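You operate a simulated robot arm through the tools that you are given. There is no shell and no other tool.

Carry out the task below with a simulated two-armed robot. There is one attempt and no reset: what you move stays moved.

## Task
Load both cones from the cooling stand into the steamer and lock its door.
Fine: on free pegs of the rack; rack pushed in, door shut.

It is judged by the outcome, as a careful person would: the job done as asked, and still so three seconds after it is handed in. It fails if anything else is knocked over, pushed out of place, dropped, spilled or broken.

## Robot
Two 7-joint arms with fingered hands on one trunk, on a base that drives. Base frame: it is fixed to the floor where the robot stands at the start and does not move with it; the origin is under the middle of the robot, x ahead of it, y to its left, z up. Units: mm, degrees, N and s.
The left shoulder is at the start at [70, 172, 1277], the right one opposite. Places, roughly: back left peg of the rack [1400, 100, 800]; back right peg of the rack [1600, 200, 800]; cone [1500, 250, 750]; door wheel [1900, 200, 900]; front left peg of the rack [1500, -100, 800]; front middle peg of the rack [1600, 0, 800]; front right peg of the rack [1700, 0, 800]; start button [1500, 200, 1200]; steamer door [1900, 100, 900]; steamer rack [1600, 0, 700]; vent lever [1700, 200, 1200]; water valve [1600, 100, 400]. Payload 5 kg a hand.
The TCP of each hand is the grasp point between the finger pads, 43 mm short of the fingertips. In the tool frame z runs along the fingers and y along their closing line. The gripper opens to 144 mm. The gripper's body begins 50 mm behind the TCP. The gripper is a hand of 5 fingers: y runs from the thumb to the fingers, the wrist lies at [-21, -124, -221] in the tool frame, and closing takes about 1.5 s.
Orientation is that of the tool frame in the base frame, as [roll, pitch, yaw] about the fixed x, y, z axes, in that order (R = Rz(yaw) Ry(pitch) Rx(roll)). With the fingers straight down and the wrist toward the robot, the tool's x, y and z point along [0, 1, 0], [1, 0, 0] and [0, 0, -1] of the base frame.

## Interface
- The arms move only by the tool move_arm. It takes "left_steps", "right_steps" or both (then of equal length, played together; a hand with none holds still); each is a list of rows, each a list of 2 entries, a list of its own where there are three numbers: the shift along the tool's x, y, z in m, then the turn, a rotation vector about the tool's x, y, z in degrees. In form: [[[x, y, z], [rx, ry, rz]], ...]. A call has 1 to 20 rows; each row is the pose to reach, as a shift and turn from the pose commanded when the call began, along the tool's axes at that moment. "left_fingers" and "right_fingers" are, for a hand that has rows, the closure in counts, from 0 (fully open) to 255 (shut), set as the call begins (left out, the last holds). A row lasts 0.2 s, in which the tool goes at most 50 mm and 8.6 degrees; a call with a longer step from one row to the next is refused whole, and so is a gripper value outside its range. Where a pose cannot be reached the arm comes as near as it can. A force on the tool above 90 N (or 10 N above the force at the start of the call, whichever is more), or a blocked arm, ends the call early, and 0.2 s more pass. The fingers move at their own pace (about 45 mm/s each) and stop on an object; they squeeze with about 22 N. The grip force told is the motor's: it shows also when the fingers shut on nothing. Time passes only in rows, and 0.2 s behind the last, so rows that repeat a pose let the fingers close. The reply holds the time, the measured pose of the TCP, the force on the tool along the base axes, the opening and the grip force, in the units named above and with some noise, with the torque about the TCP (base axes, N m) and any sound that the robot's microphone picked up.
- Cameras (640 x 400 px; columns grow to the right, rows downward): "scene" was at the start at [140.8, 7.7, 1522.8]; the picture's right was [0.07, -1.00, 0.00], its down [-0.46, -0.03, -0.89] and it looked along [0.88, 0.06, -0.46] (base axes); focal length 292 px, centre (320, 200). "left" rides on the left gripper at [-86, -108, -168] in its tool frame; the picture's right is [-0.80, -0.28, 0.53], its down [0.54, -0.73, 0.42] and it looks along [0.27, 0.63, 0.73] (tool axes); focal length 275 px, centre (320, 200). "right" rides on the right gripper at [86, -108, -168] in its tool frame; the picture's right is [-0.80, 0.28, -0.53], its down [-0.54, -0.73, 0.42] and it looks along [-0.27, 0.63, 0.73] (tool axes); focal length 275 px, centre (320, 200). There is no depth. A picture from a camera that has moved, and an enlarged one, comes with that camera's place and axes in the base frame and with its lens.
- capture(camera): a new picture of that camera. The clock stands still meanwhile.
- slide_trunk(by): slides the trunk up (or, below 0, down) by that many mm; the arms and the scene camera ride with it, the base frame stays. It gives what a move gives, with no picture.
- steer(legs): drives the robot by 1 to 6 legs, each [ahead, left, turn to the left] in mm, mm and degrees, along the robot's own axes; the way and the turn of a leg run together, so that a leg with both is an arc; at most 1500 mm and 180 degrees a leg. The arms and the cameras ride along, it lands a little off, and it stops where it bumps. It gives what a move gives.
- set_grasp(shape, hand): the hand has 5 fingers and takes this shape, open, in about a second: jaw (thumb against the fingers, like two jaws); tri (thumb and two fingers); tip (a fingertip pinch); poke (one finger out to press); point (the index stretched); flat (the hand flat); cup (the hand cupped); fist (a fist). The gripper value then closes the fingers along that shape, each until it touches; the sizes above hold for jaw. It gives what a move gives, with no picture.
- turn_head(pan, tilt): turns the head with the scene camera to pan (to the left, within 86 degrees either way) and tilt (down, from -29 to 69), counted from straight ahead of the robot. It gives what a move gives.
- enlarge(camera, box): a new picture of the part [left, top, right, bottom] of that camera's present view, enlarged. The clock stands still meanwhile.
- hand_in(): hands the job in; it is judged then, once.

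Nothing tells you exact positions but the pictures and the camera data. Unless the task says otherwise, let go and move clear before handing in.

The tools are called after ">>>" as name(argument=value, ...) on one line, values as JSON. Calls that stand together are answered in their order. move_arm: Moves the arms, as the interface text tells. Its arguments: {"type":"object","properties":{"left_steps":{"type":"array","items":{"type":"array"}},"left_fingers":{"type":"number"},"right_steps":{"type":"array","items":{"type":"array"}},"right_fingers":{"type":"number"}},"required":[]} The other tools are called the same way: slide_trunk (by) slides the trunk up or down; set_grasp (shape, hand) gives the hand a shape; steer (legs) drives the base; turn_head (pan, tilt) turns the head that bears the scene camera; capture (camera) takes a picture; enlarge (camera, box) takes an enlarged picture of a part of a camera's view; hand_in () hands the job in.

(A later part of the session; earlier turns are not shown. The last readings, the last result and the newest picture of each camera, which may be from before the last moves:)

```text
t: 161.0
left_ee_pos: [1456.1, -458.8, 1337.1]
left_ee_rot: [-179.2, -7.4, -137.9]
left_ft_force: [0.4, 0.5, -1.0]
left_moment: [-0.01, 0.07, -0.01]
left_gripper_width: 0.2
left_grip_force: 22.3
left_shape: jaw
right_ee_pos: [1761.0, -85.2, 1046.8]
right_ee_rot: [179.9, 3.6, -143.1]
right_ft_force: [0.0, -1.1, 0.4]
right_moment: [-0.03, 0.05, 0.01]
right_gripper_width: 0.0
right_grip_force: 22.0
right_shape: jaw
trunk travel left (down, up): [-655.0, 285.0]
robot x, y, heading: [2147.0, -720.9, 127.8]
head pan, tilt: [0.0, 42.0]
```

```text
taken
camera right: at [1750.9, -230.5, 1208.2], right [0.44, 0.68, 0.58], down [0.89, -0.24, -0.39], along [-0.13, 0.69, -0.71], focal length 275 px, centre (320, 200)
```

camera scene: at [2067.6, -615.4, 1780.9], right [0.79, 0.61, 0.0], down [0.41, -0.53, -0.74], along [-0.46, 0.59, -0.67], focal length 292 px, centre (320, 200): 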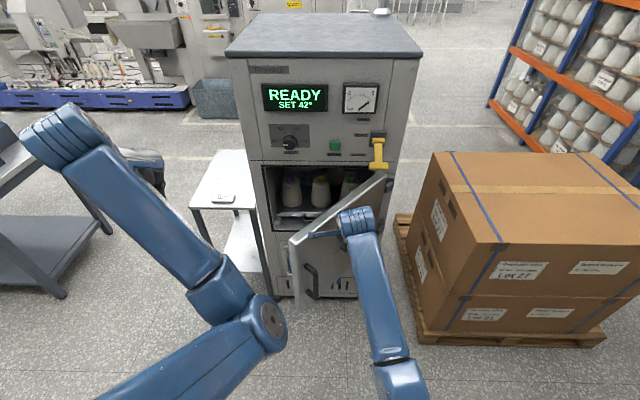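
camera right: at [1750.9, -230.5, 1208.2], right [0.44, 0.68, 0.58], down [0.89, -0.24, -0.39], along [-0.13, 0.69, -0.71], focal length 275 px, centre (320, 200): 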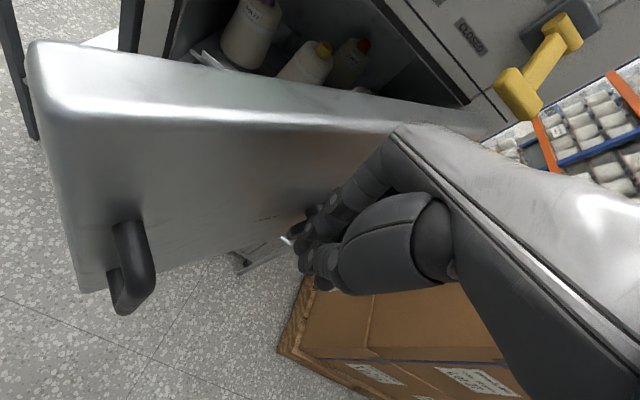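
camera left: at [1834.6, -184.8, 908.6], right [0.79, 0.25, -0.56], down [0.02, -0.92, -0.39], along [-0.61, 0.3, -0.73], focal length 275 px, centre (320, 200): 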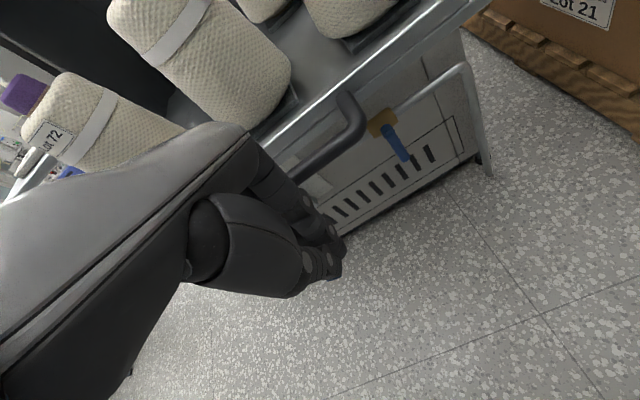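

The door is past halfway. I'll continue forward-left.

>>> steer(legs=[[90, 120, 0]])

>>> capture(camera="scene")

>>> capture(camera="right")

```text
t: 162.3
left_ee_pos: [1310.6, -464.3, 1337.5]
left_ee_rot: [-179.3, -7.4, -137.7]
left_ft_force: [0.4, 0.0, 0.0]
left_moment: [-0.04, 0.03, 0.01]
left_gripper_width: 0.0
left_grip_force: 22.4
left_shape: jaw
right_ee_pos: [1614.5, -90.6, 1046.5]
right_ee_rot: [179.8, 3.5, -143.1]
right_ft_force: [0.6, -0.3, -1.0]
right_moment: [0.01, 0.05, 0.02]
right_gripper_width: 0.1
right_grip_force: 21.7
right_shape: jaw
trunk travel left (down, up): [-655.0, 285.0]
robot x, y, heading: [2002.2, -728.5, 127.9]
head pan, tilt: [0.0, 42.0]
```

```text
taken
camera scene: at [1921.9, -619.0, 1780.9], right [0.79, 0.62, 0.0], down [0.41, -0.53, -0.74], along [-0.46, 0.59, -0.67], focal length 292 px, centre (320, 200)
```

scene: 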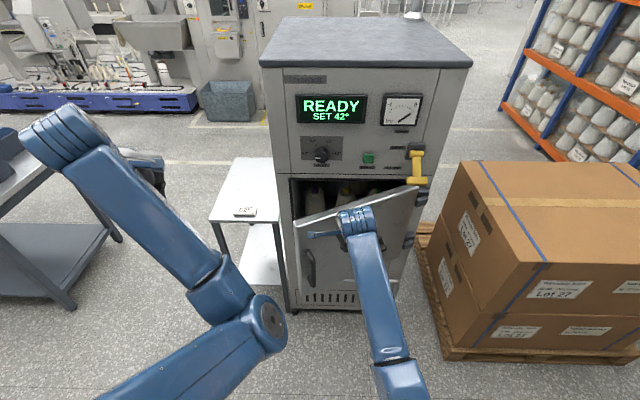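

```text
taken
camera right: at [1604.3, -234.5, 1208.4], right [0.44, 0.68, 0.58], down [0.89, -0.24, -0.39], along [-0.13, 0.69, -0.71], focal length 275 px, centre (320, 200)
```

right: 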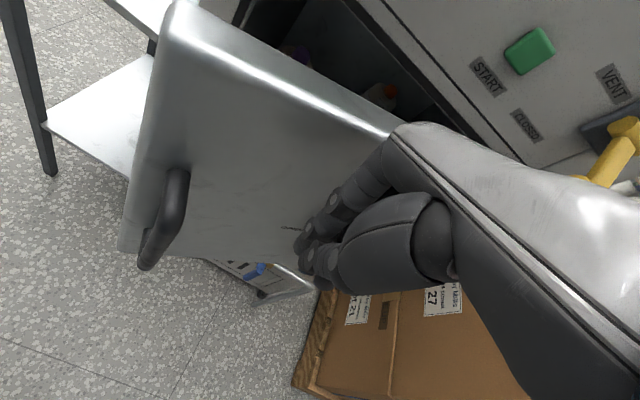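

About 25° remain. I'll drive a bit further forward-left, then use the arm with force feedback for the last part.

>>> steer(legs=[[70, 60, 0]])

>>> capture(camera="scene")

>>> enlarge(camera="scene", box=[240, 130, 460, 330])

>>> capture(camera="right")

```text
t: 163.4
left_ee_pos: [1223.5, -449.1, 1339.4]
left_ee_rot: [-179.5, -7.5, -137.5]
left_ft_force: [1.8, -1.0, 0.4]
left_moment: [0.0, 0.08, 0.03]
left_gripper_width: 0.1
left_grip_force: 21.7
left_shape: jaw
right_ee_pos: [1527.0, -74.9, 1049.5]
right_ee_rot: [179.7, 3.5, -143.0]
right_ft_force: [1.0, -0.4, 0.7]
right_moment: [0.02, 0.1, 0.02]
right_gripper_width: 0.0
right_grip_force: 22.1
right_shape: jaw
trunk travel left (down, up): [-655.0, 285.0]
robot x, y, heading: [1911.1, -708.9, 128.3]
head pan, tilt: [0.0, 42.0]
```

```text
taken
camera scene: at [1836.8, -603.7, 1781.4], right [0.79, 0.62, 0.0], down [0.41, -0.53, -0.75], along [-0.46, 0.59, -0.67], focal length 292 px, centre (320, 200)
```

scene: 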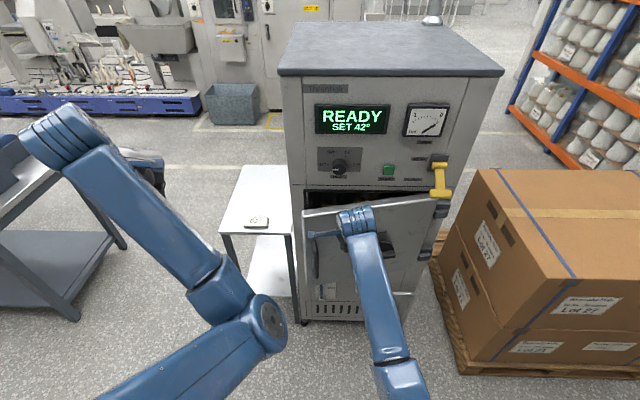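

```text
2.00 times, centred on (350, 230) of scene
camera zoom: at [1836.8, -603.7, 1781.4], right [0.79, 0.62, 0.0], down [0.41, -0.53, -0.75], along [-0.46, 0.59, -0.67], focal length 583 px, centre (260, 140)
```

zoom: 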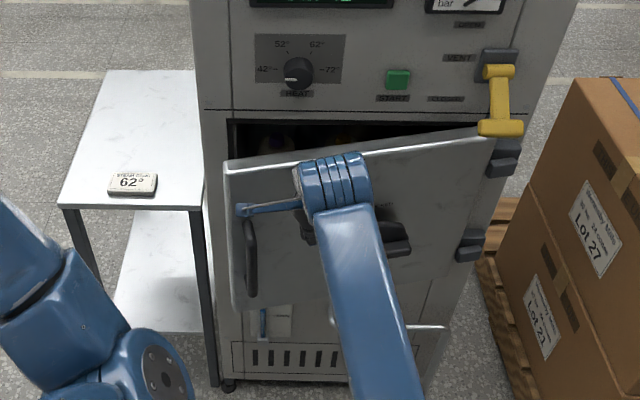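

```text
taken
camera right: at [1516.7, -219.0, 1210.3], right [0.44, 0.68, 0.58], down [0.89, -0.24, -0.39], along [-0.13, 0.69, -0.71], focal length 275 px, centre (320, 200)
```

right: 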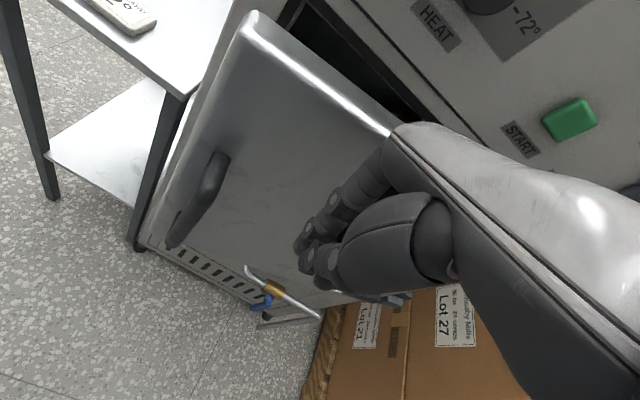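

Only about 12° remain. I'll push forward with the arm now, watching the force as the door meets the frame.

>>> move_arm(right_steps=[[[0, 0.015, 0], [0, 0, 0]], [[0, 0.03, 0], [0, 0, 0]], [[0, 0.045, 0], [0, 0, 0]], [[0, 0.06, 0], [0, 0, 0]], [[0, 0.07, 0], [0, 0, 0]], [[0, 0.07, 0], [0, 0, 0]]])

>>> enlarge(camera="scene", box=[240, 130, 460, 330])

>>> capture(camera="right")

```text
t: 164.8
left_ee_pos: [1217.8, -449.1, 1335.5]
left_ee_rot: [-179.2, -7.2, -137.5]
left_ft_force: [-0.7, -0.4, 0.9]
left_moment: [0.0, -0.05, -0.03]
left_gripper_width: 0.0
left_grip_force: 22.0
left_shape: jaw
right_ee_pos: [1477.6, -17.0, 1047.0]
right_ee_rot: [179.8, 3.5, -142.9]
right_ft_force: [0.0, 1.0, -0.2]
right_moment: [-0.01, -0.01, 0.0]
right_gripper_width: 0.2
right_grip_force: 22.2
right_shape: jaw
trunk travel left (down, up): [-655.0, 285.0]
robot x, y, heading: [1911.8, -708.3, 128.3]
head pan, tilt: [0.0, 42.0]
```

```text
2.00 times, centred on (350, 230) of scene
camera zoom: at [1828.2, -602.5, 1780.8], right [0.79, 0.62, 0.0], down [0.41, -0.53, -0.74], along [-0.46, 0.58, -0.67], focal length 583 px, centre (260, 140)
```

zoom: 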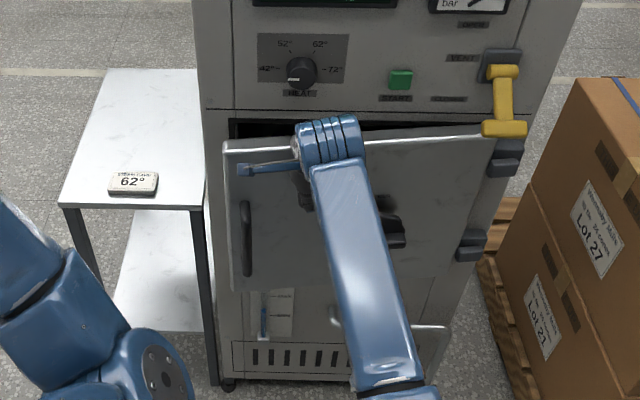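

```text
taken
camera right: at [1467.1, -162.0, 1208.2], right [0.44, 0.68, 0.58], down [0.89, -0.24, -0.39], along [-0.13, 0.69, -0.71], focal length 275 px, centre (320, 200)
```

right: 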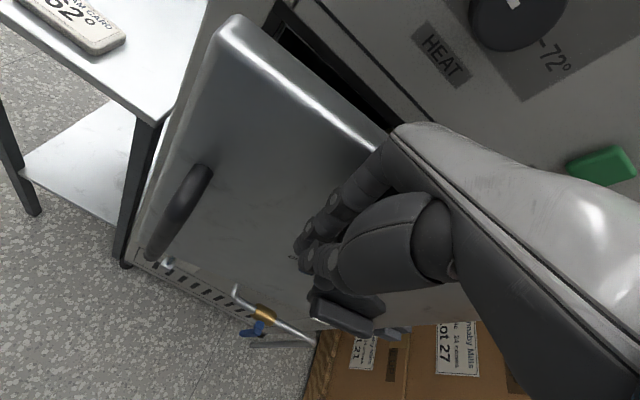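

>>> move_arm(right_steps=[[[0, 0.012, 0], [0, 0, 0]], [[0, 0.024, 0], [0, 0, 0]], [[0, 0.036, 0], [0, 0, 0]], [[0, 0.046, 0], [0, 0, 0]], [[0, 0.046, 0], [0, 0, 0]]])

>>> enlarge(camera="scene", box=[240, 130, 460, 330])

>>> capture(camera="right")

```text
t: 166.1
left_ee_pos: [1218.5, -448.5, 1336.0]
left_ee_rot: [-179.2, -7.2, -137.7]
left_ft_force: [0.7, 0.6, 0.5]
left_moment: [-0.02, 0.02, 0.04]
left_gripper_width: 0.1
left_grip_force: 21.7
left_shape: jaw
right_ee_pos: [1451.4, 19.1, 1047.6]
right_ee_rot: [179.9, 3.6, -143.0]
right_ft_force: [0.8, -2.1, 0.2]
right_moment: [0.09, 0.05, 0.0]
right_gripper_width: 0.0
right_grip_force: 21.7
right_shape: jaw
trunk travel left (down, up): [-655.0, 285.0]
robot x, y, heading: [1914.1, -712.5, 128.0]
head pan, tilt: [0.0, 42.0]
```

```text
2.00 times, centred on (350, 230) of scene
camera zoom: at [1828.9, -602.4, 1780.8], right [0.79, 0.62, 0.0], down [0.41, -0.53, -0.74], along [-0.46, 0.58, -0.67], focal length 583 px, centre (260, 140)
```

zoom: 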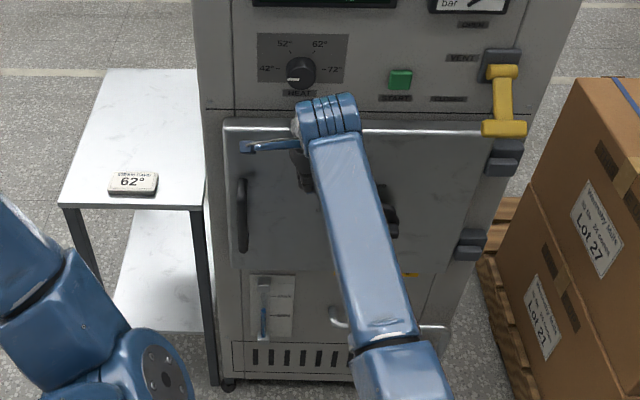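

```text
taken
camera right: at [1441.2, -125.6, 1208.4], right [0.44, 0.68, 0.58], down [0.89, -0.24, -0.39], along [-0.13, 0.69, -0.71], focal length 275 px, centre (320, 200)
```

right: 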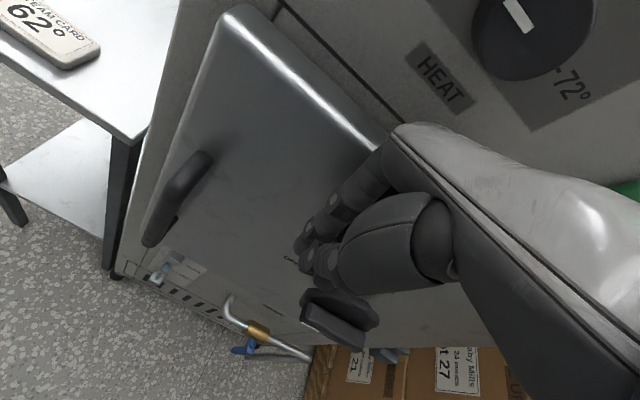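

The door looks shut. I'll press a little more to confirm it's firmly against the frame.

>>> move_arm(right_steps=[[[0, 0.006, 0], [0, 0, 0]], [[0, 0.012, 0], [0, 0, 0]], [[0, 0.012, 0], [0, 0, 0]]])

>>> enlarge(camera="right", box=[120, 0, 440, 240])

```text
t: 166.8
left_ee_pos: [1222.2, -453.3, 1339.8]
left_ee_rot: [-179.5, -7.2, -137.6]
left_ft_force: [0.3, -0.1, -0.1]
left_moment: [-0.01, 0.02, -0.02]
left_gripper_width: 0.0
left_grip_force: 22.0
left_shape: jaw
right_ee_pos: [1450.3, 20.9, 1049.4]
right_ee_rot: [-179.9, 3.7, -143.0]
right_ft_force: [41.3, -50.4, -11.1]
right_moment: [2.22, 1.94, -0.93]
right_gripper_width: 0.2
right_grip_force: 22.5
right_shape: jaw
trunk travel left (down, up): [-655.0, 285.0]
robot x, y, heading: [1913.3, -714.1, 128.2]
head pan, tilt: [0.0, 42.0]
```

```text
1.67 times, centred on (280, 120) of right
camera zoom: at [1439.5, -123.6, 1209.8], right [0.44, 0.69, 0.58], down [0.89, -0.24, -0.39], along [-0.13, 0.69, -0.71], focal length 459 px, centre (387, 333)
```

zoom: 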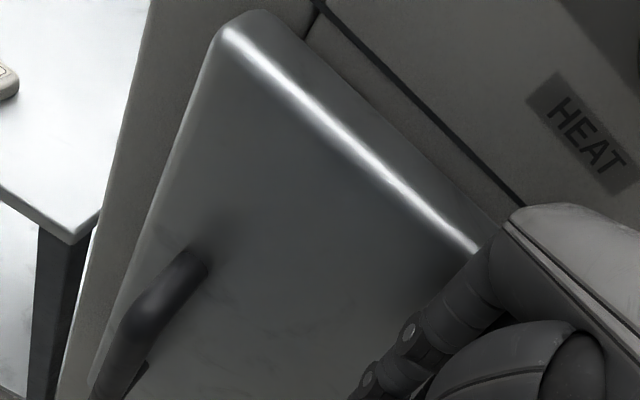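

The door is firmly against its frame, with 65 N of reaction and no more travel. I'll back the hand off and look at the wheel.

>>> move_arm(right_steps=[[[0, -0.012, 0], [0, 0, 0]], [[0, -0.03, 0], [0, 0, 0]], [[-0.01, -0.06, -0.01], [0, 0, 0]], [[-0.03, -0.09, -0.02], [0, 0, 0]], [[-0.06, -0.12, -0.03], [0, 0, 0]], [[-0.1, -0.14, -0.03], [0, 0, 0]], [[-0.14, -0.15, -0.03], [0, 0, 0]], [[-0.18, -0.15, -0.03], [0, 0, 0]], [[-0.2, -0.15, -0.03], [0, 0, 0]], [[-0.2, -0.15, -0.03], [0, 0, 0]]])

>>> capture(camera="scene")

>>> enlarge(camera="scene", box=[260, 150, 460, 320])

```text
t: 169.1
left_ee_pos: [1217.1, -448.3, 1335.8]
left_ee_rot: [-179.2, -7.1, -137.6]
left_ft_force: [-0.6, 0.2, -0.7]
left_moment: [0.04, 0.02, 0.01]
left_gripper_width: 0.1
left_grip_force: 22.4
left_shape: jaw
right_ee_pos: [1691.3, 28.9, 1089.6]
right_ee_rot: [179.8, 3.6, -142.9]
right_ft_force: [0.3, 0.6, 0.4]
right_moment: [0.01, 0.02, -0.03]
right_gripper_width: 0.2
right_grip_force: 21.7
right_shape: jaw
trunk travel left (down, up): [-655.0, 285.0]
robot x, y, heading: [1912.3, -707.5, 127.8]
head pan, tilt: [0.0, 42.0]
```

```text
taken
camera scene: at [1828.2, -602.5, 1780.8], right [0.79, 0.62, 0.0], down [0.41, -0.53, -0.74], along [-0.46, 0.58, -0.67], focal length 292 px, centre (320, 200)
```

scene: 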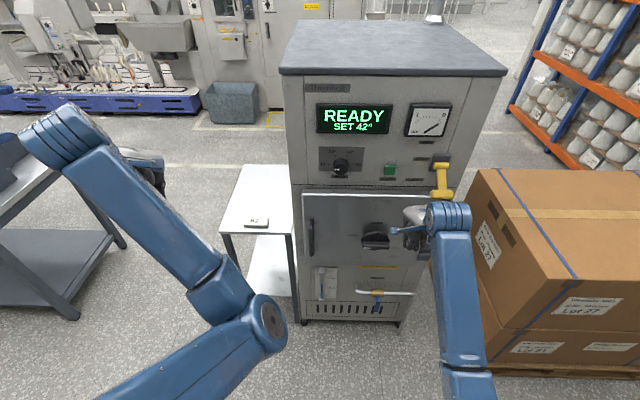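

```text
2.35 times, centred on (360, 235) of scene
camera zoom: at [1828.2, -602.5, 1780.8], right [0.79, 0.62, 0.0], down [0.41, -0.53, -0.74], along [-0.46, 0.58, -0.67], focal length 686 px, centre (226, 118)
```

zoom: 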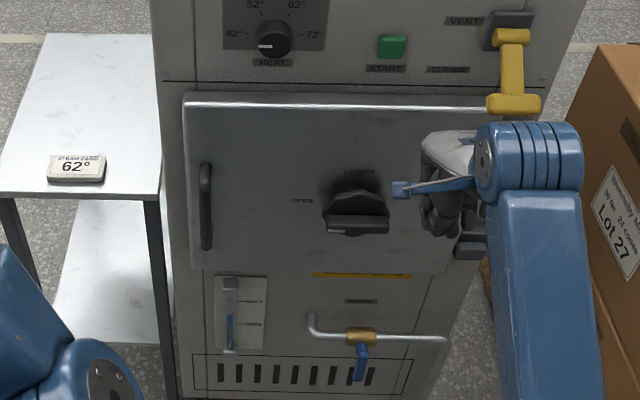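

The door stays shut. The wheel's bar is horizontal, pointing at OPEN on the left, with LOCKED above it, so it needs a quarter turn clockwise. I'll lower the trunk for a more frontal view of the wheel.

>>> slide_trunk(by=-250)

>>> turn_head(pan=-8, tilt=33)

>>> capture(camera="scene")

>>> enlarge(camera="scene", box=[300, 150, 420, 270])

```text
t: 171.6
left_ee_pos: [1218.6, -448.3, 1086.3]
left_ee_rot: [-179.3, -7.2, -137.6]
left_ft_force: [0.2, -0.5, -0.3]
left_moment: [0.02, -0.01, -0.04]
left_gripper_width: 0.1
left_grip_force: 21.7
left_shape: jaw
right_ee_pos: [1692.2, 28.7, 840.4]
right_ee_rot: [179.9, 3.6, -143.0]
right_ft_force: [0.3, -0.5, 0.0]
right_moment: [0.01, -0.01, 0.01]
right_gripper_width: 0.0
right_grip_force: 22.0
right_shape: jaw
trunk travel left (down, up): [-405.0, 535.0]
robot x, y, heading: [1914.4, -709.2, 127.8]
head pan, tilt: [0.0, 42.0]
```

```text
t: 172.3
left_ee_pos: [1218.8, -448.7, 1085.1]
left_ee_rot: [-179.1, -7.2, -137.6]
left_ft_force: [1.1, 0.1, -0.1]
left_moment: [0.03, -0.01, 0.0]
left_gripper_width: 0.0
left_grip_force: 21.7
left_shape: jaw
right_ee_pos: [1691.2, 28.7, 839.1]
right_ee_rot: [179.9, 3.6, -143.0]
right_ft_force: [-0.5, 0.4, -0.8]
right_moment: [-0.03, 0.02, -0.01]
right_gripper_width: 0.1
right_grip_force: 21.3
right_shape: jaw
trunk travel left (down, up): [-405.0, 535.0]
robot x, y, heading: [1912.0, -704.4, 128.2]
head pan, tilt: [-8.0, 33.0]
```

```text
taken
camera scene: at [1835.7, -590.7, 1544.3], right [0.86, 0.5, 0.0], down [0.27, -0.47, -0.84], along [-0.42, 0.72, -0.55], focal length 292 px, centre (320, 200)
```

scene: 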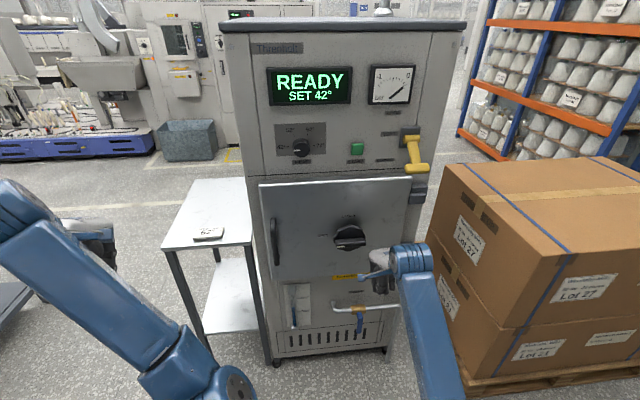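

```text
3.33 times, centred on (360, 210) of scene
camera zoom: at [1835.7, -590.7, 1544.3], right [0.86, 0.5, 0.0], down [0.27, -0.47, -0.84], along [-0.42, 0.72, -0.55], focal length 972 px, centre (187, 167)
```

zoom: 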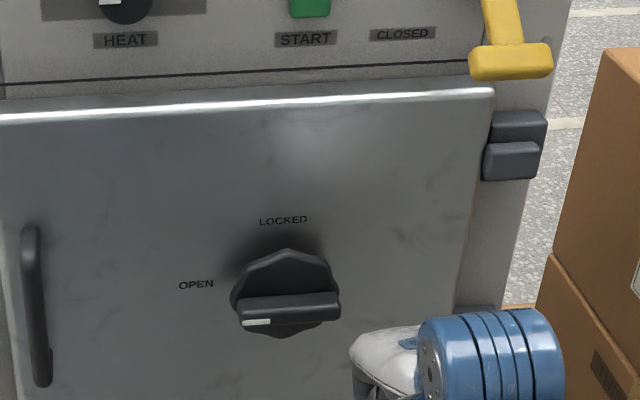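

The knob is an octagonal disc with a bar grip across it, and its white pointer is at OPEN. I'll use the right wrist camera for a second viewpoint to fix its position in depth.

>>> capture(camera="right")

>>> capture(camera="left")

```text
taken
camera right: at [1680.8, -116.4, 1000.5], right [0.44, 0.68, 0.58], down [0.89, -0.24, -0.39], along [-0.13, 0.69, -0.71], focal length 275 px, centre (320, 200)
```

right: 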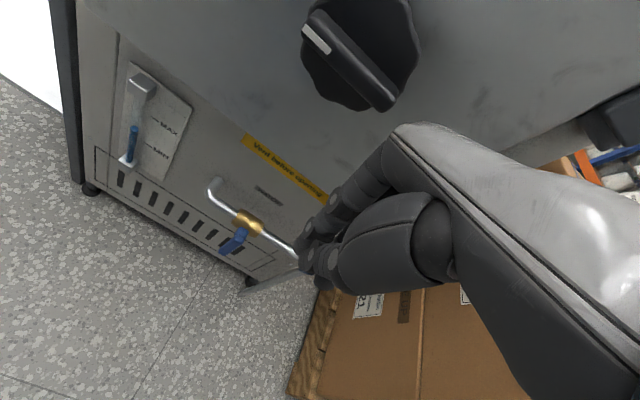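

```text
taken
camera left: at [1367.8, -455.1, 1242.5], right [0.73, 0.27, -0.63], down [0.06, -0.94, -0.34], along [-0.68, 0.21, -0.7], focal length 275 px, centre (320, 200)
```

left: 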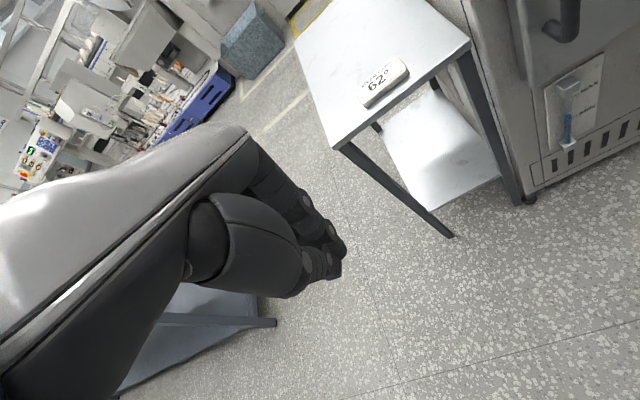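

The knob's axis is at about (1560, 87), z ≈ 899, with its bar about 612 mm out in my steamer coordinates. The best way to turn it is to grip the bar from the front and twist. I'll test whether the right arm can point its fingers forward, in free space here.

>>> move_arm(right_steps=[[[0, 0, 0], [-7.5, 0, 0]], [[0, 0, 0], [-15, 0, 0]], [[0, 0, 0], [-22.5, 0, 0]], [[0, 0, 0], [-30, 0, 0]], [[0, 0, 0], [-37.5, 0, 0]], [[0, 0, 0], [-45, 0, 0]], [[0, 0, 0], [-52.5, 0, 0]], [[0, 0, 0], [-60, 0, 0]], [[0, 0, 0], [-67.5, 0, 0]], [[0, 0, 0], [-75, 0, 0]], [[0, 0, 0], [-82.5, 0, 0]], [[0, 0, 0], [-90, 0, 0]], [[0, 0, 0], [-90, 0, 0]]])

>>> capture(camera="scene")

>>> capture(camera="right")

```text
t: 175.1
left_ee_pos: [1216.9, -448.4, 1086.1]
left_ee_rot: [-179.2, -7.2, -137.7]
left_ft_force: [0.4, 0.6, -0.7]
left_moment: [0.01, 0.03, 0.0]
left_gripper_width: 0.0
left_grip_force: 21.5
left_shape: jaw
right_ee_pos: [1690.9, 28.4, 840.0]
right_ee_rot: [89.8, 3.6, -143.0]
right_ft_force: [0.9, 0.1, 0.9]
right_moment: [0.0, -0.04, -0.02]
right_gripper_width: 0.1
right_grip_force: 22.0
right_shape: jaw
trunk travel left (down, up): [-405.0, 535.0]
robot x, y, heading: [1911.0, -708.4, 128.1]
head pan, tilt: [-8.0, 33.0]
```

```text
taken
camera scene: at [1836.1, -591.3, 1544.4], right [0.87, 0.5, 0.0], down [0.27, -0.47, -0.84], along [-0.42, 0.73, -0.54], focal length 292 px, centre (320, 200)
```

scene: 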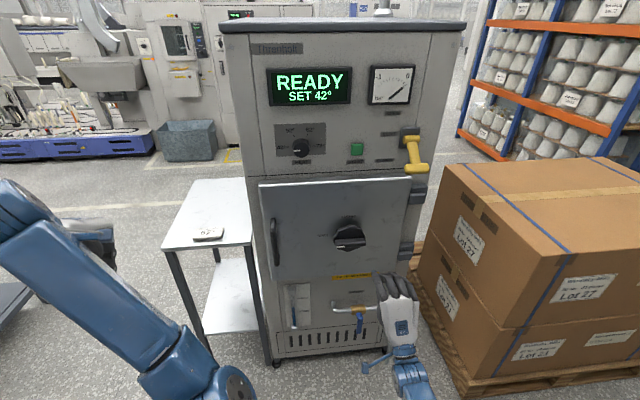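

```text
taken
camera right: at [1730.2, -152.9, 725.3], right [0.94, 0.04, 0.33], down [0.21, 0.69, -0.69], along [-0.26, 0.72, 0.65], focal length 275 px, centre (320, 200)
```

right: 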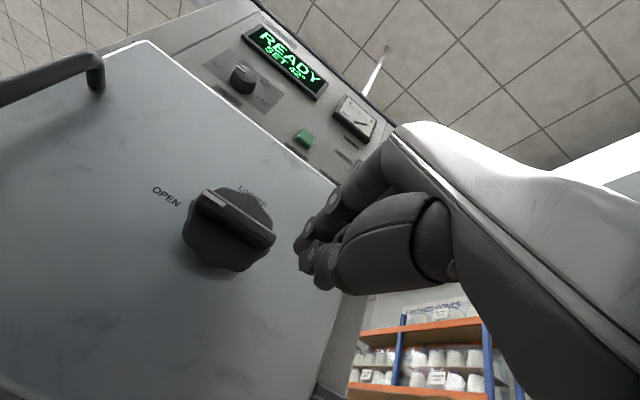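

The arm can point its fingers forward well, and the wrist camera gives a fine view of the knob from below. I'll zoom in to fix its position precisely.

>>> enlarge(camera="right", box=[140, 160, 300, 290])

>>> enlarge(camera="scene", box=[310, 200, 390, 270])

```text
3.08 times, centred on (220, 225) of right
camera zoom: at [1730.2, -152.9, 725.3], right [0.94, 0.04, 0.33], down [0.21, 0.69, -0.69], along [-0.26, 0.72, 0.65], focal length 847 px, centre (628, 123)
```

zoom: 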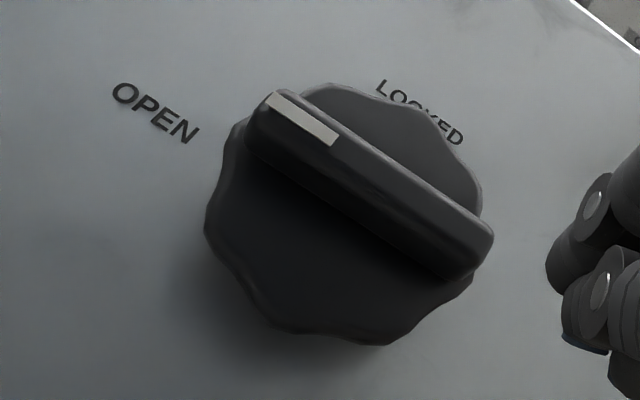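

```text
5.71 times, centred on (350, 235) of scene
camera zoom: at [1836.1, -591.3, 1544.4], right [0.87, 0.5, 0.0], down [0.27, -0.47, -0.84], along [-0.42, 0.73, -0.54], focal length 1666 px, centre (149, 0)
```

zoom: 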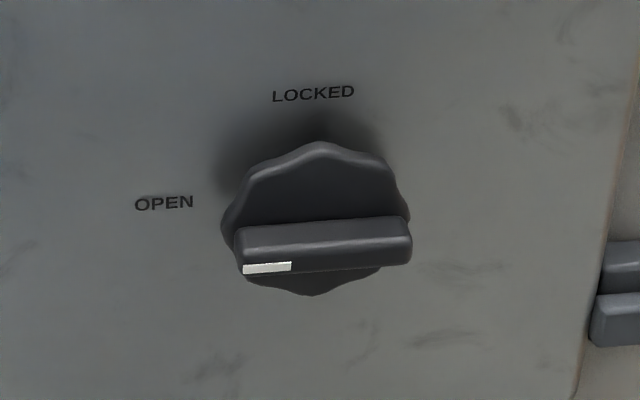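

Triangulation from both cameras agrees within 1 mm: the bar's centre is at (1561, 88, 891), it is 99 mm long and horizontal. I'll open the right hand and line it up 100 mm in front of the knob.

>>> move_arm(right_steps=[[[0.016, 0.0138, 0], [0, 0, 0.9]], [[0.032, 0.0276, 0], [0, 0, 1.8]], [[0.048, 0.0413, 0.0005], [0, 0, 2.7]], [[0.0637, 0.0551, 0.0007], [0, 0, 3.6]], [[0.0637, 0.0551, 0.0007], [0, 0, 3.6]], [[0.0637, 0.0551, 0.0007], [0, 0, 3.6]], [[0.0637, 0.0551, 0.0007], [0, 0, 3.6]], [[0.0637, 0.0551, 0.0007], [0, 0, 3.6]], [[0.0637, 0.0551, 0.0007], [0, 0, 3.6]]], right_fingers=0)

>>> capture(camera="scene")

>>> capture(camera="right")

```text
t: 177.1
left_ee_pos: [1217.9, -447.5, 1086.0]
left_ee_rot: [-179.2, -7.2, -137.7]
left_ft_force: [0.7, 0.1, -0.1]
left_moment: [0.04, 0.04, 0.0]
left_gripper_width: 0.1
left_grip_force: 22.0
left_shape: jaw
right_ee_pos: [1637.8, -12.6, 889.4]
right_ee_rot: [89.9, 0.0, -142.8]
right_ft_force: [-0.6, -0.3, 0.3]
right_moment: [0.0, -0.01, -0.01]
right_gripper_width: 143.7
right_grip_force: 0.2
right_shape: jaw
trunk travel left (down, up): [-405.0, 535.0]
robot x, y, heading: [1912.4, -707.9, 128.3]
head pan, tilt: [-8.0, 33.0]
```

```text
taken
camera scene: at [1835.7, -590.9, 1544.4], right [0.86, 0.5, 0.0], down [0.27, -0.47, -0.84], along [-0.42, 0.73, -0.54], focal length 292 px, centre (320, 200)
```

scene: 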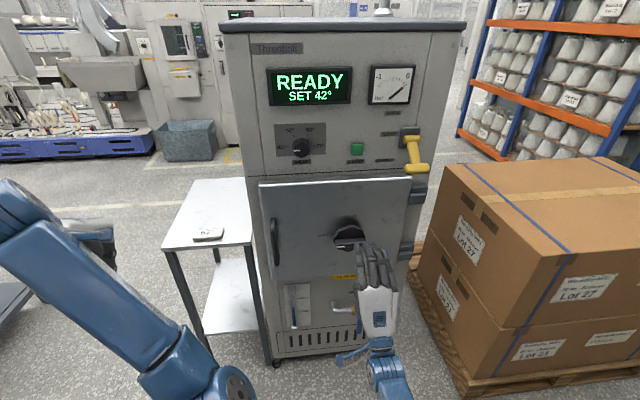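

```text
taken
camera right: at [1671.2, -196.6, 780.8], right [0.96, 0.05, 0.28], down [0.18, 0.67, -0.72], along [-0.23, 0.74, 0.63], focal length 275 px, centre (320, 200)
```

right: 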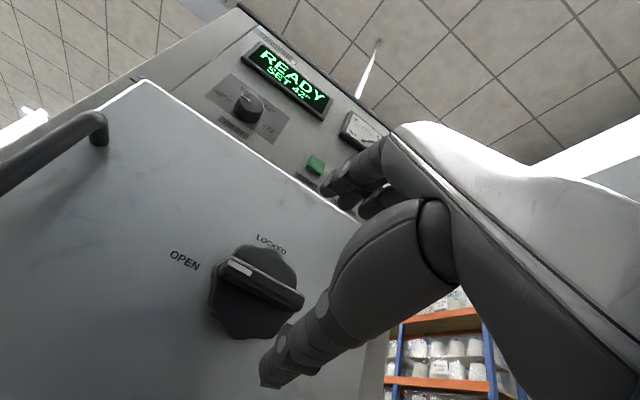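

The hand is centred on the knob within 2 mm. I'll move straight forward so the fingers pass above and the thumb below the bar.

>>> move_arm(right_steps=[[[0, 0.001, 0.025], [0, 0, 0]], [[0, 0.0015, 0.05], [0, 0, 0]], [[0, 0.0015, 0.07], [0, 0, 0]], [[0, 0.0015, 0.085], [0, 0, 0]], [[0, 0.0015, 0.085], [0, 0, 0]]])

>>> capture(camera="right")

>>> enlarge(camera="scene", box=[290, 190, 430, 310])

```text
t: 178.3
left_ee_pos: [1217.4, -449.3, 1086.7]
left_ee_rot: [-179.3, -7.2, -137.6]
left_ft_force: [0.3, 0.3, -0.4]
left_moment: [0.01, 0.01, 0.02]
left_gripper_width: 0.0
left_grip_force: 21.7
left_shape: jaw
right_ee_pos: [1587.2, 56.0, 892.7]
right_ee_rot: [90.0, 0.0, -142.9]
right_ft_force: [0.2, -1.0, 0.4]
right_moment: [-0.01, -0.03, -0.02]
right_gripper_width: 144.0
right_grip_force: 0.1
right_shape: jaw
trunk travel left (down, up): [-405.0, 535.0]
robot x, y, heading: [1913.8, -707.6, 128.2]
head pan, tilt: [-8.0, 33.0]
```

```text
taken
camera right: at [1620.2, -130.0, 782.4], right [0.96, 0.05, 0.28], down [0.18, 0.67, -0.72], along [-0.23, 0.74, 0.63], focal length 275 px, centre (320, 200)
```

right: 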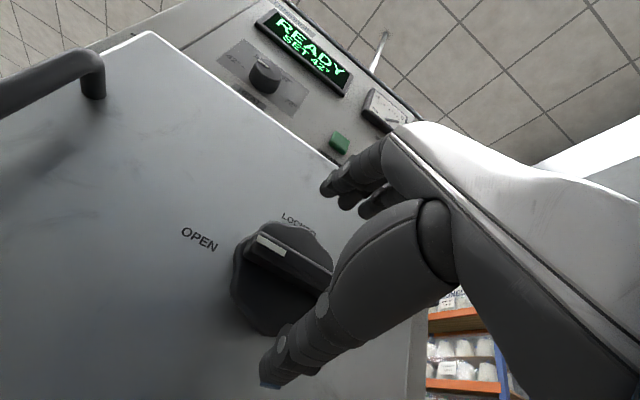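

```text
3.33 times, centred on (360, 250) of scene
camera zoom: at [1836.1, -591.2, 1544.4], right [0.86, 0.5, 0.0], down [0.27, -0.47, -0.84], along [-0.42, 0.73, -0.54], focal length 972 px, centre (187, 33)
```

zoom: 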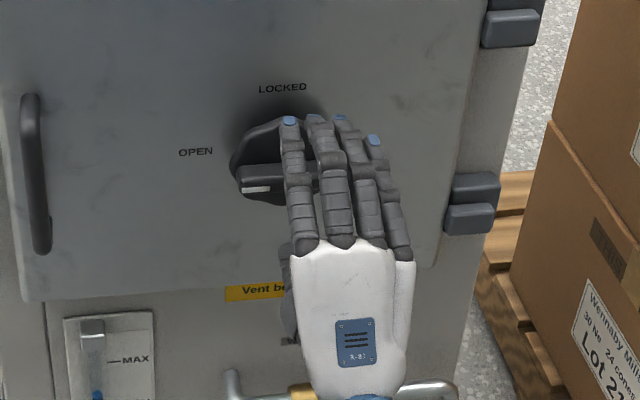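

The fingers sit to the right of the knob's centre. I'll shift 28 mm left so the thumb presses up on the left half and the fingers press down on the right half, then advance the last 18 mm.

>>> move_arm(right_steps=[[[0.014, 0, 0], [0, 0, 0]], [[0.028, 0, 0], [0, 0, 0]], [[0.028, 0, 0.009], [0, 0, 0]], [[0.028, 0, 0.018], [0, 0, 0]], [[0.028, 0, 0.018], [0, 0, 0]]])

>>> capture(camera="right")

>>> enlarge(camera="scene", box=[290, 190, 430, 310])

```text
t: 179.5
left_ee_pos: [1218.0, -448.2, 1085.9]
left_ee_rot: [-179.2, -7.2, -137.6]
left_ft_force: [-0.2, 0.6, -0.4]
left_moment: [0.05, -0.02, 0.0]
left_gripper_width: 0.1
left_grip_force: 22.0
left_shape: jaw
right_ee_pos: [1555.0, 55.6, 892.4]
right_ee_rot: [89.9, 0.0, -143.0]
right_ft_force: [0.6, 0.0, 0.4]
right_moment: [-0.01, -0.03, -0.01]
right_gripper_width: 143.6
right_grip_force: 0.1
right_shape: jaw
trunk travel left (down, up): [-405.0, 535.0]
robot x, y, heading: [1909.3, -706.9, 128.0]
head pan, tilt: [-8.0, 33.0]
```

```text
taken
camera right: at [1587.9, -129.7, 783.3], right [0.96, 0.05, 0.28], down [0.18, 0.67, -0.72], along [-0.23, 0.74, 0.63], focal length 275 px, centre (320, 200)
```

right: 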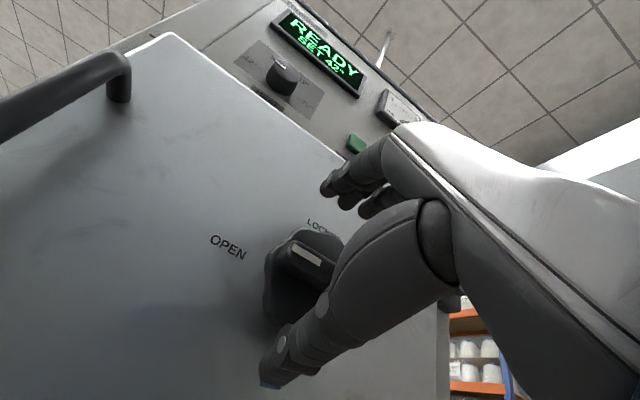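

```text
3.33 times, centred on (360, 250) of scene
camera zoom: at [1835.9, -590.8, 1544.4], right [0.86, 0.5, 0.0], down [0.27, -0.47, -0.84], along [-0.42, 0.73, -0.54], focal length 972 px, centre (187, 33)
```

zoom: 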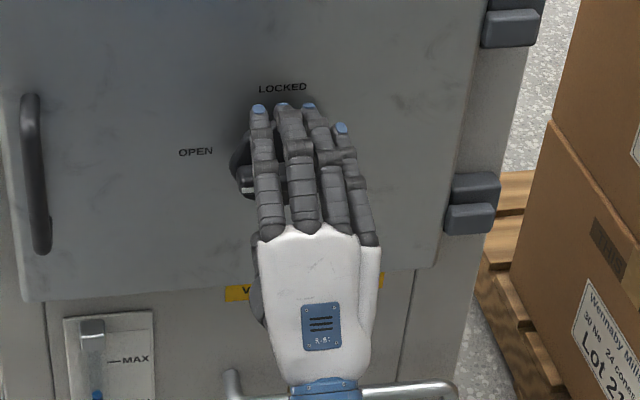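

The fingers are centred over the bar. I'll close the hand on it.

>>> move_arm(right_steps=[[[0, 0, 0], [0, 0, 0]], [[0, 0, 0], [0, 0, 0]], [[0, 0, 0], [0, 0, 0]], [[0, 0, 0], [0, 0, 0]], [[0, 0, 0], [0, 0, 0]], [[0, 0, 0], [0, 0, 0]], [[0, 0, 0], [0, 0, 0]], [[0, 0, 0], [0, 0, 0]], [[0, 0, 0], [0, 0, 0]], [[0, 0, 0], [0, 0, 0]]], right_fingers=255)

>>> capture(camera="right")

>>> enlarge(camera="scene", box=[290, 190, 430, 310])

```text
t: 181.7
left_ee_pos: [1216.5, -447.9, 1086.1]
left_ee_rot: [-179.2, -7.2, -137.5]
left_ft_force: [0.6, 0.2, -0.3]
left_moment: [-0.03, 0.0, 0.01]
left_gripper_width: 0.2
left_grip_force: 21.5
left_shape: jaw
right_ee_pos: [1554.8, 56.3, 892.4]
right_ee_rot: [89.9, 0.0, -142.9]
right_ft_force: [-1.0, 1.9, -1.1]
right_moment: [0.02, -0.06, 0.0]
right_gripper_width: 17.4
right_grip_force: 22.1
right_shape: jaw
trunk travel left (down, up): [-405.0, 535.0]
robot x, y, heading: [1912.7, -708.4, 127.9]
head pan, tilt: [-8.0, 33.0]
```

```text
taken
camera right: at [1587.9, -129.6, 783.0], right [0.96, 0.05, 0.28], down [0.18, 0.67, -0.72], along [-0.23, 0.74, 0.63], focal length 275 px, centre (320, 200)
```

right: 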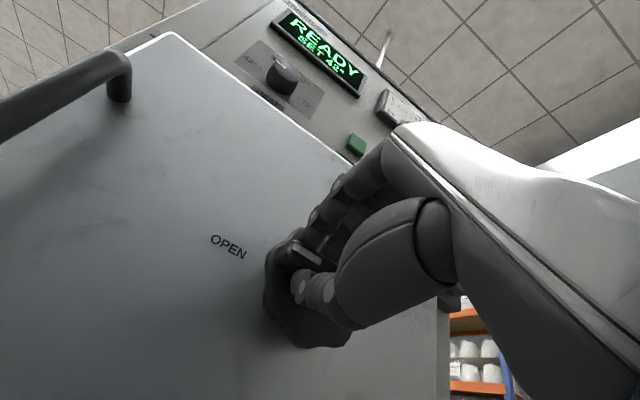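

```text
3.33 times, centred on (360, 250) of scene
camera zoom: at [1835.6, -590.4, 1544.3], right [0.86, 0.5, 0.0], down [0.27, -0.47, -0.84], along [-0.42, 0.73, -0.55], focal length 972 px, centre (187, 33)
```

zoom: 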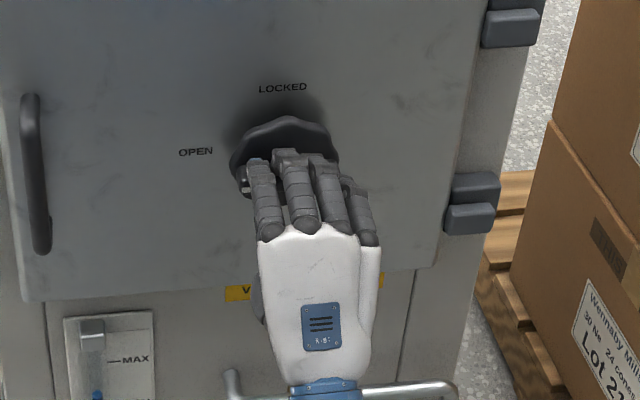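

The grip on the bar is firm, 17 mm wide at 22 N. I'll twist clockwise about the knob's axis, first by 45°, and check.

>>> move_arm(right_steps=[[[-0.0004, 0.0032, 0], [0, 0, 7.5]], [[-0.0012, 0.0062, 0], [0, 0, 15]], [[-0.0024, 0.0092, 0], [0, 0, 22.5]], [[-0.004, 0.012, 0], [0, 0, 30]], [[-0.0059, 0.0145, 0], [0, 0, 37.5]], [[-0.0081, 0.0168, 0], [0, 0, 45]], [[-0.0081, 0.0168, 0], [0, 0, 45]]])

>>> capture(camera="right")

>>> enlarge(camera="scene", box=[290, 190, 430, 310])

```text
t: 183.3
left_ee_pos: [1213.0, -458.4, 1085.3]
left_ee_rot: [-179.3, -7.0, -137.0]
left_ft_force: [-0.2, 0.0, 0.2]
left_moment: [-0.03, 0.04, 0.03]
left_gripper_width: 0.0
left_grip_force: 21.5
left_shape: jaw
right_ee_pos: [1596.3, 86.4, 899.8]
right_ee_rot: [90.4, -36.4, -142.5]
right_ft_force: [-32.6, -38.2, 5.8]
right_moment: [0.01, 0.28, 1.77]
right_gripper_width: 17.8
right_grip_force: 21.9
right_shape: jaw
trunk travel left (down, up): [-405.0, 535.0]
robot x, y, heading: [1910.1, -710.4, 128.8]
head pan, tilt: [-8.0, 33.0]
stopped in row 7 (right hand): the arm was blocked; the commanded pose is now the measured one
```

```text
taken
camera right: at [1594.5, -128.3, 864.7], right [0.97, 0.07, -0.24], down [-0.25, 0.33, -0.91], along [0.01, 0.94, 0.34], focal length 275 px, centre (320, 200)
```

right: 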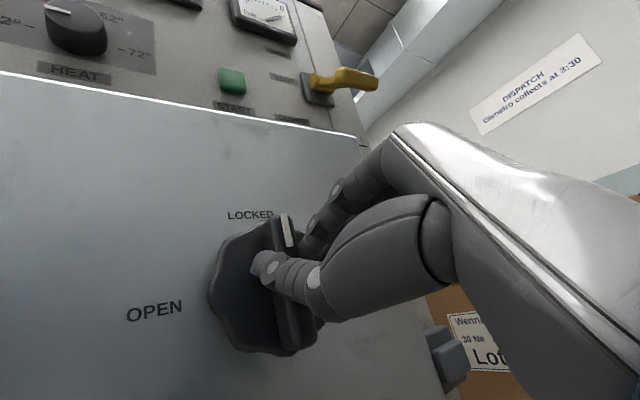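

```text
3.33 times, centred on (360, 250) of scene
camera zoom: at [1831.0, -596.6, 1544.4], right [0.86, 0.51, 0.0], down [0.28, -0.47, -0.84], along [-0.43, 0.72, -0.54], focal length 972 px, centre (187, 33)
```

zoom: 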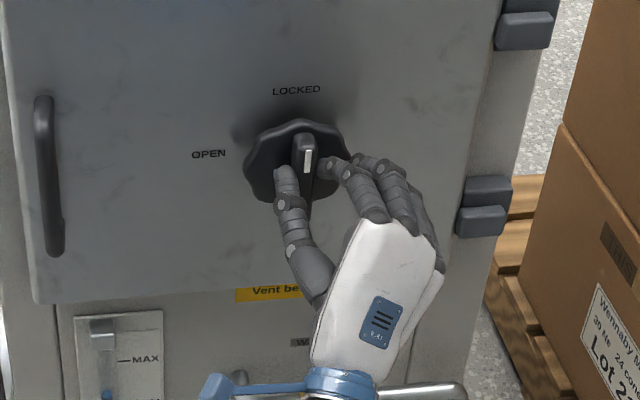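

The bar is now vertical with the white pointer at LOCKED. I'll open the hand carefully and withdraw straight back.

>>> move_arm(right_steps=[[[0, 0, 0], [0, 0, 0]], [[0, 0, 0], [0, 0, 0]], [[0, 0, 0], [0, 0, 0]], [[0, 0, 0], [0, 0, 0]], [[0, 0, 0], [0, 0, 0]], [[0, 0, 0], [0, 0, 0]], [[0, 0, 0], [0, 0, 0]], [[0, 0, 0], [0, 0, 0]], [[0, 0, 0], [0, 0, 0]]], right_fingers=0)

>>> capture(camera="right")

>>> enlarge(camera="scene", box=[290, 190, 430, 310])

```text
t: 185.3
left_ee_pos: [1215.4, -451.3, 1085.6]
left_ee_rot: [-179.2, -7.2, -137.4]
left_ft_force: [-0.5, -0.1, -0.5]
left_moment: [0.01, -0.01, -0.01]
left_gripper_width: 0.0
left_grip_force: 21.8
left_shape: jaw
right_ee_pos: [1607.8, 93.9, 896.5]
right_ee_rot: [90.6, -36.7, -143.5]
right_ft_force: [-0.2, 0.1, -1.2]
right_moment: [0.02, 0.04, -0.01]
right_gripper_width: 143.4
right_grip_force: 0.0
right_shape: jaw
trunk travel left (down, up): [-405.0, 535.0]
robot x, y, heading: [1910.9, -707.9, 128.1]
head pan, tilt: [-8.0, 33.0]
```

```text
taken
camera right: at [1602.6, -121.1, 862.8], right [0.97, 0.06, -0.24], down [-0.25, 0.33, -0.91], along [0.03, 0.94, 0.34], focal length 275 px, centre (320, 200)
```

right: 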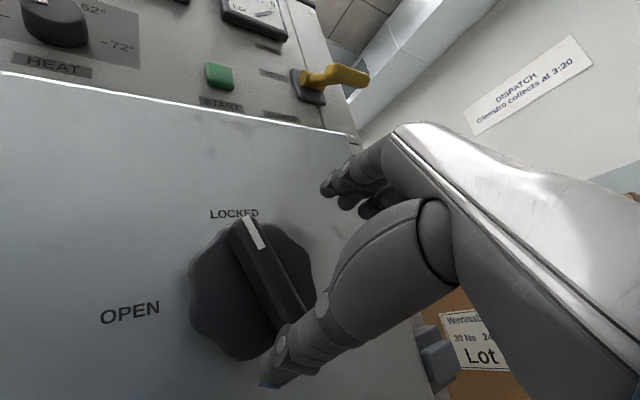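

```text
3.33 times, centred on (360, 250) of scene
camera zoom: at [1834.5, -591.3, 1544.3], right [0.86, 0.51, 0.0], down [0.28, -0.47, -0.84], along [-0.42, 0.72, -0.54], focal length 972 px, centre (187, 33)
```

zoom: 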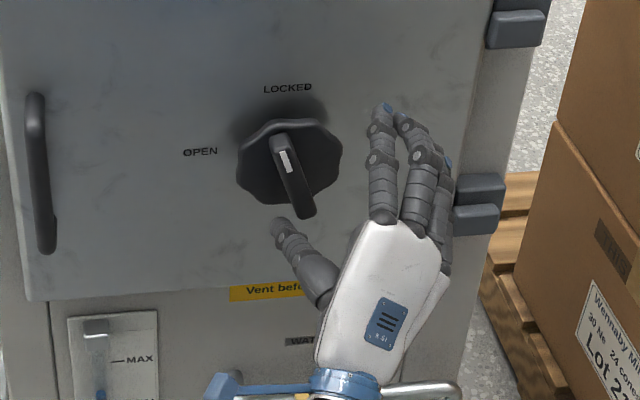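

After I let go, the pointer settled about 18° short of vertical, dragged back by the opening fingers. I'll withdraw, check it, and push the bar fully to LOCKED with closed fingers instead of gripping.

>>> move_arm(right_steps=[[[0, 0, -0.02], [0, 0, 0]], [[0, 0, -0.045], [0, 0, 0]], [[0, 0, -0.07], [0, 0, 0]], [[0, 0, -0.1], [0, 0, 0]], [[0, 0, -0.1], [0, 0, 0]]])

>>> enlarge(camera="scene", box=[290, 180, 430, 300])

>>> capture(camera="right")

```text
t: 186.5
left_ee_pos: [1215.2, -452.1, 1084.6]
left_ee_rot: [-179.2, -7.2, -137.5]
left_ft_force: [1.0, 0.6, -0.3]
left_moment: [-0.02, -0.02, 0.02]
left_gripper_width: 0.0
left_grip_force: 22.1
left_shape: jaw
right_ee_pos: [1669.4, 23.0, 905.1]
right_ee_rot: [89.8, -35.5, -142.8]
right_ft_force: [0.4, 0.5, -0.2]
right_moment: [0.02, -0.03, -0.01]
right_gripper_width: 144.0
right_grip_force: 0.1
right_shape: jaw
trunk travel left (down, up): [-405.0, 535.0]
robot x, y, heading: [1909.8, -711.7, 128.4]
head pan, tilt: [-8.0, 33.0]
```

```text
3.33 times, centred on (360, 240) of scene
camera zoom: at [1833.7, -590.8, 1544.2], right [0.86, 0.51, 0.0], down [0.28, -0.47, -0.84], along [-0.42, 0.72, -0.55], focal length 972 px, centre (187, 67)
```

zoom: 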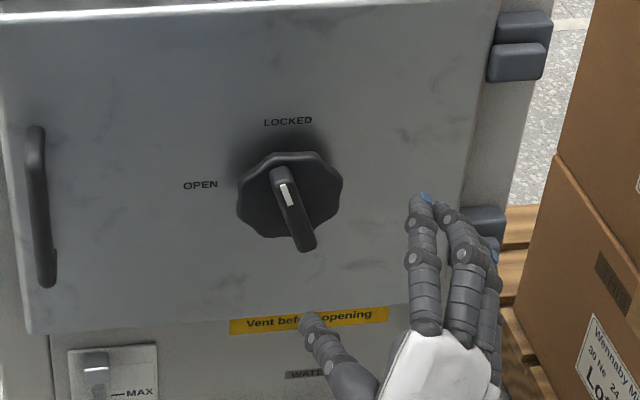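

```text
taken
camera right: at [1665.4, -190.7, 866.1], right [0.97, 0.06, -0.23], down [-0.24, 0.35, -0.9], along [0.03, 0.93, 0.36], focal length 275 px, centre (320, 200)
```

right: 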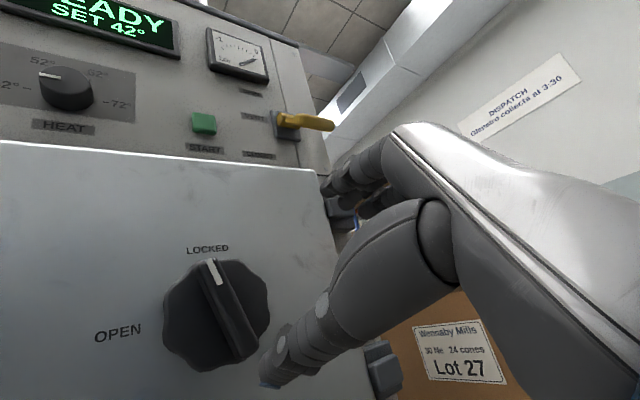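

The bar is still about 15° short of vertical. I'll close the fingers, roll the hand back to level, and set up to push the bar's lower end leftward.

>>> move_arm(right_steps=[[[0, 0, 0], [0, 0, -7.1]], [[0, 0, 0], [0, 0, -14.2]], [[0, 0, 0], [0, 0, -21.3]], [[0, 0, 0], [0, 0, -28.4]], [[0, 0, 0], [0, 0, -35.5]], [[0, 0, 0], [0, 0, -35.5]], [[0, 0, 0], [0, 0, -35.5]], [[0, 0, 0], [0, 0, -35.5]], [[0, 0, 0], [0, 0, -35.5]]], right_fingers=255)

>>> capture(camera="right")

>>> enlarge(camera="scene", box=[290, 180, 430, 300])

```text
t: 188.5
left_ee_pos: [1215.7, -450.7, 1086.3]
left_ee_rot: [-179.2, -7.2, -137.5]
left_ft_force: [-0.3, -0.4, -0.3]
left_moment: [0.01, 0.0, 0.02]
left_gripper_width: 0.0
left_grip_force: 21.9
left_shape: jaw
right_ee_pos: [1666.5, 12.1, 896.9]
right_ee_rot: [90.5, -1.4, -143.1]
right_ft_force: [0.0, 0.0, 0.4]
right_moment: [-0.01, 0.05, 0.0]
right_gripper_width: 0.0
right_grip_force: 16.3
right_shape: jaw
trunk travel left (down, up): [-405.0, 535.0]
robot x, y, heading: [1912.4, -708.9, 128.6]
head pan, tilt: [-8.0, 33.0]
```

```text
taken
camera right: at [1697.6, -175.1, 792.7], right [0.96, 0.06, 0.27], down [0.17, 0.65, -0.74], along [-0.22, 0.76, 0.61], focal length 275 px, centre (320, 200)
```

right: 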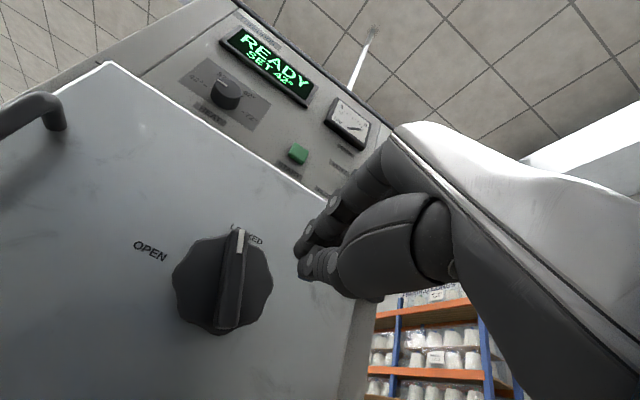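

```text
3.33 times, centred on (360, 240) of scene
camera zoom: at [1834.4, -591.4, 1544.3], right [0.86, 0.51, 0.0], down [0.28, -0.47, -0.84], along [-0.42, 0.72, -0.54], focal length 972 px, centre (187, 67)
```

zoom: 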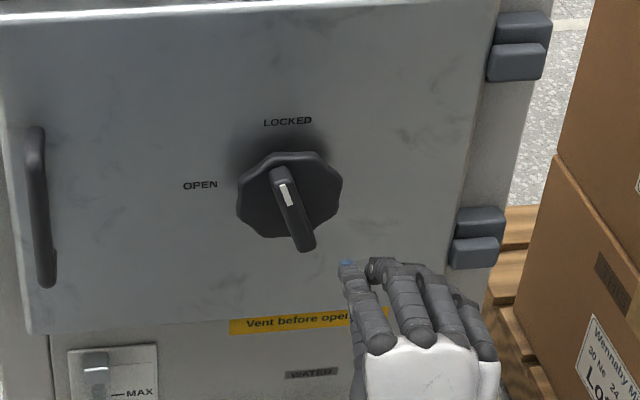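

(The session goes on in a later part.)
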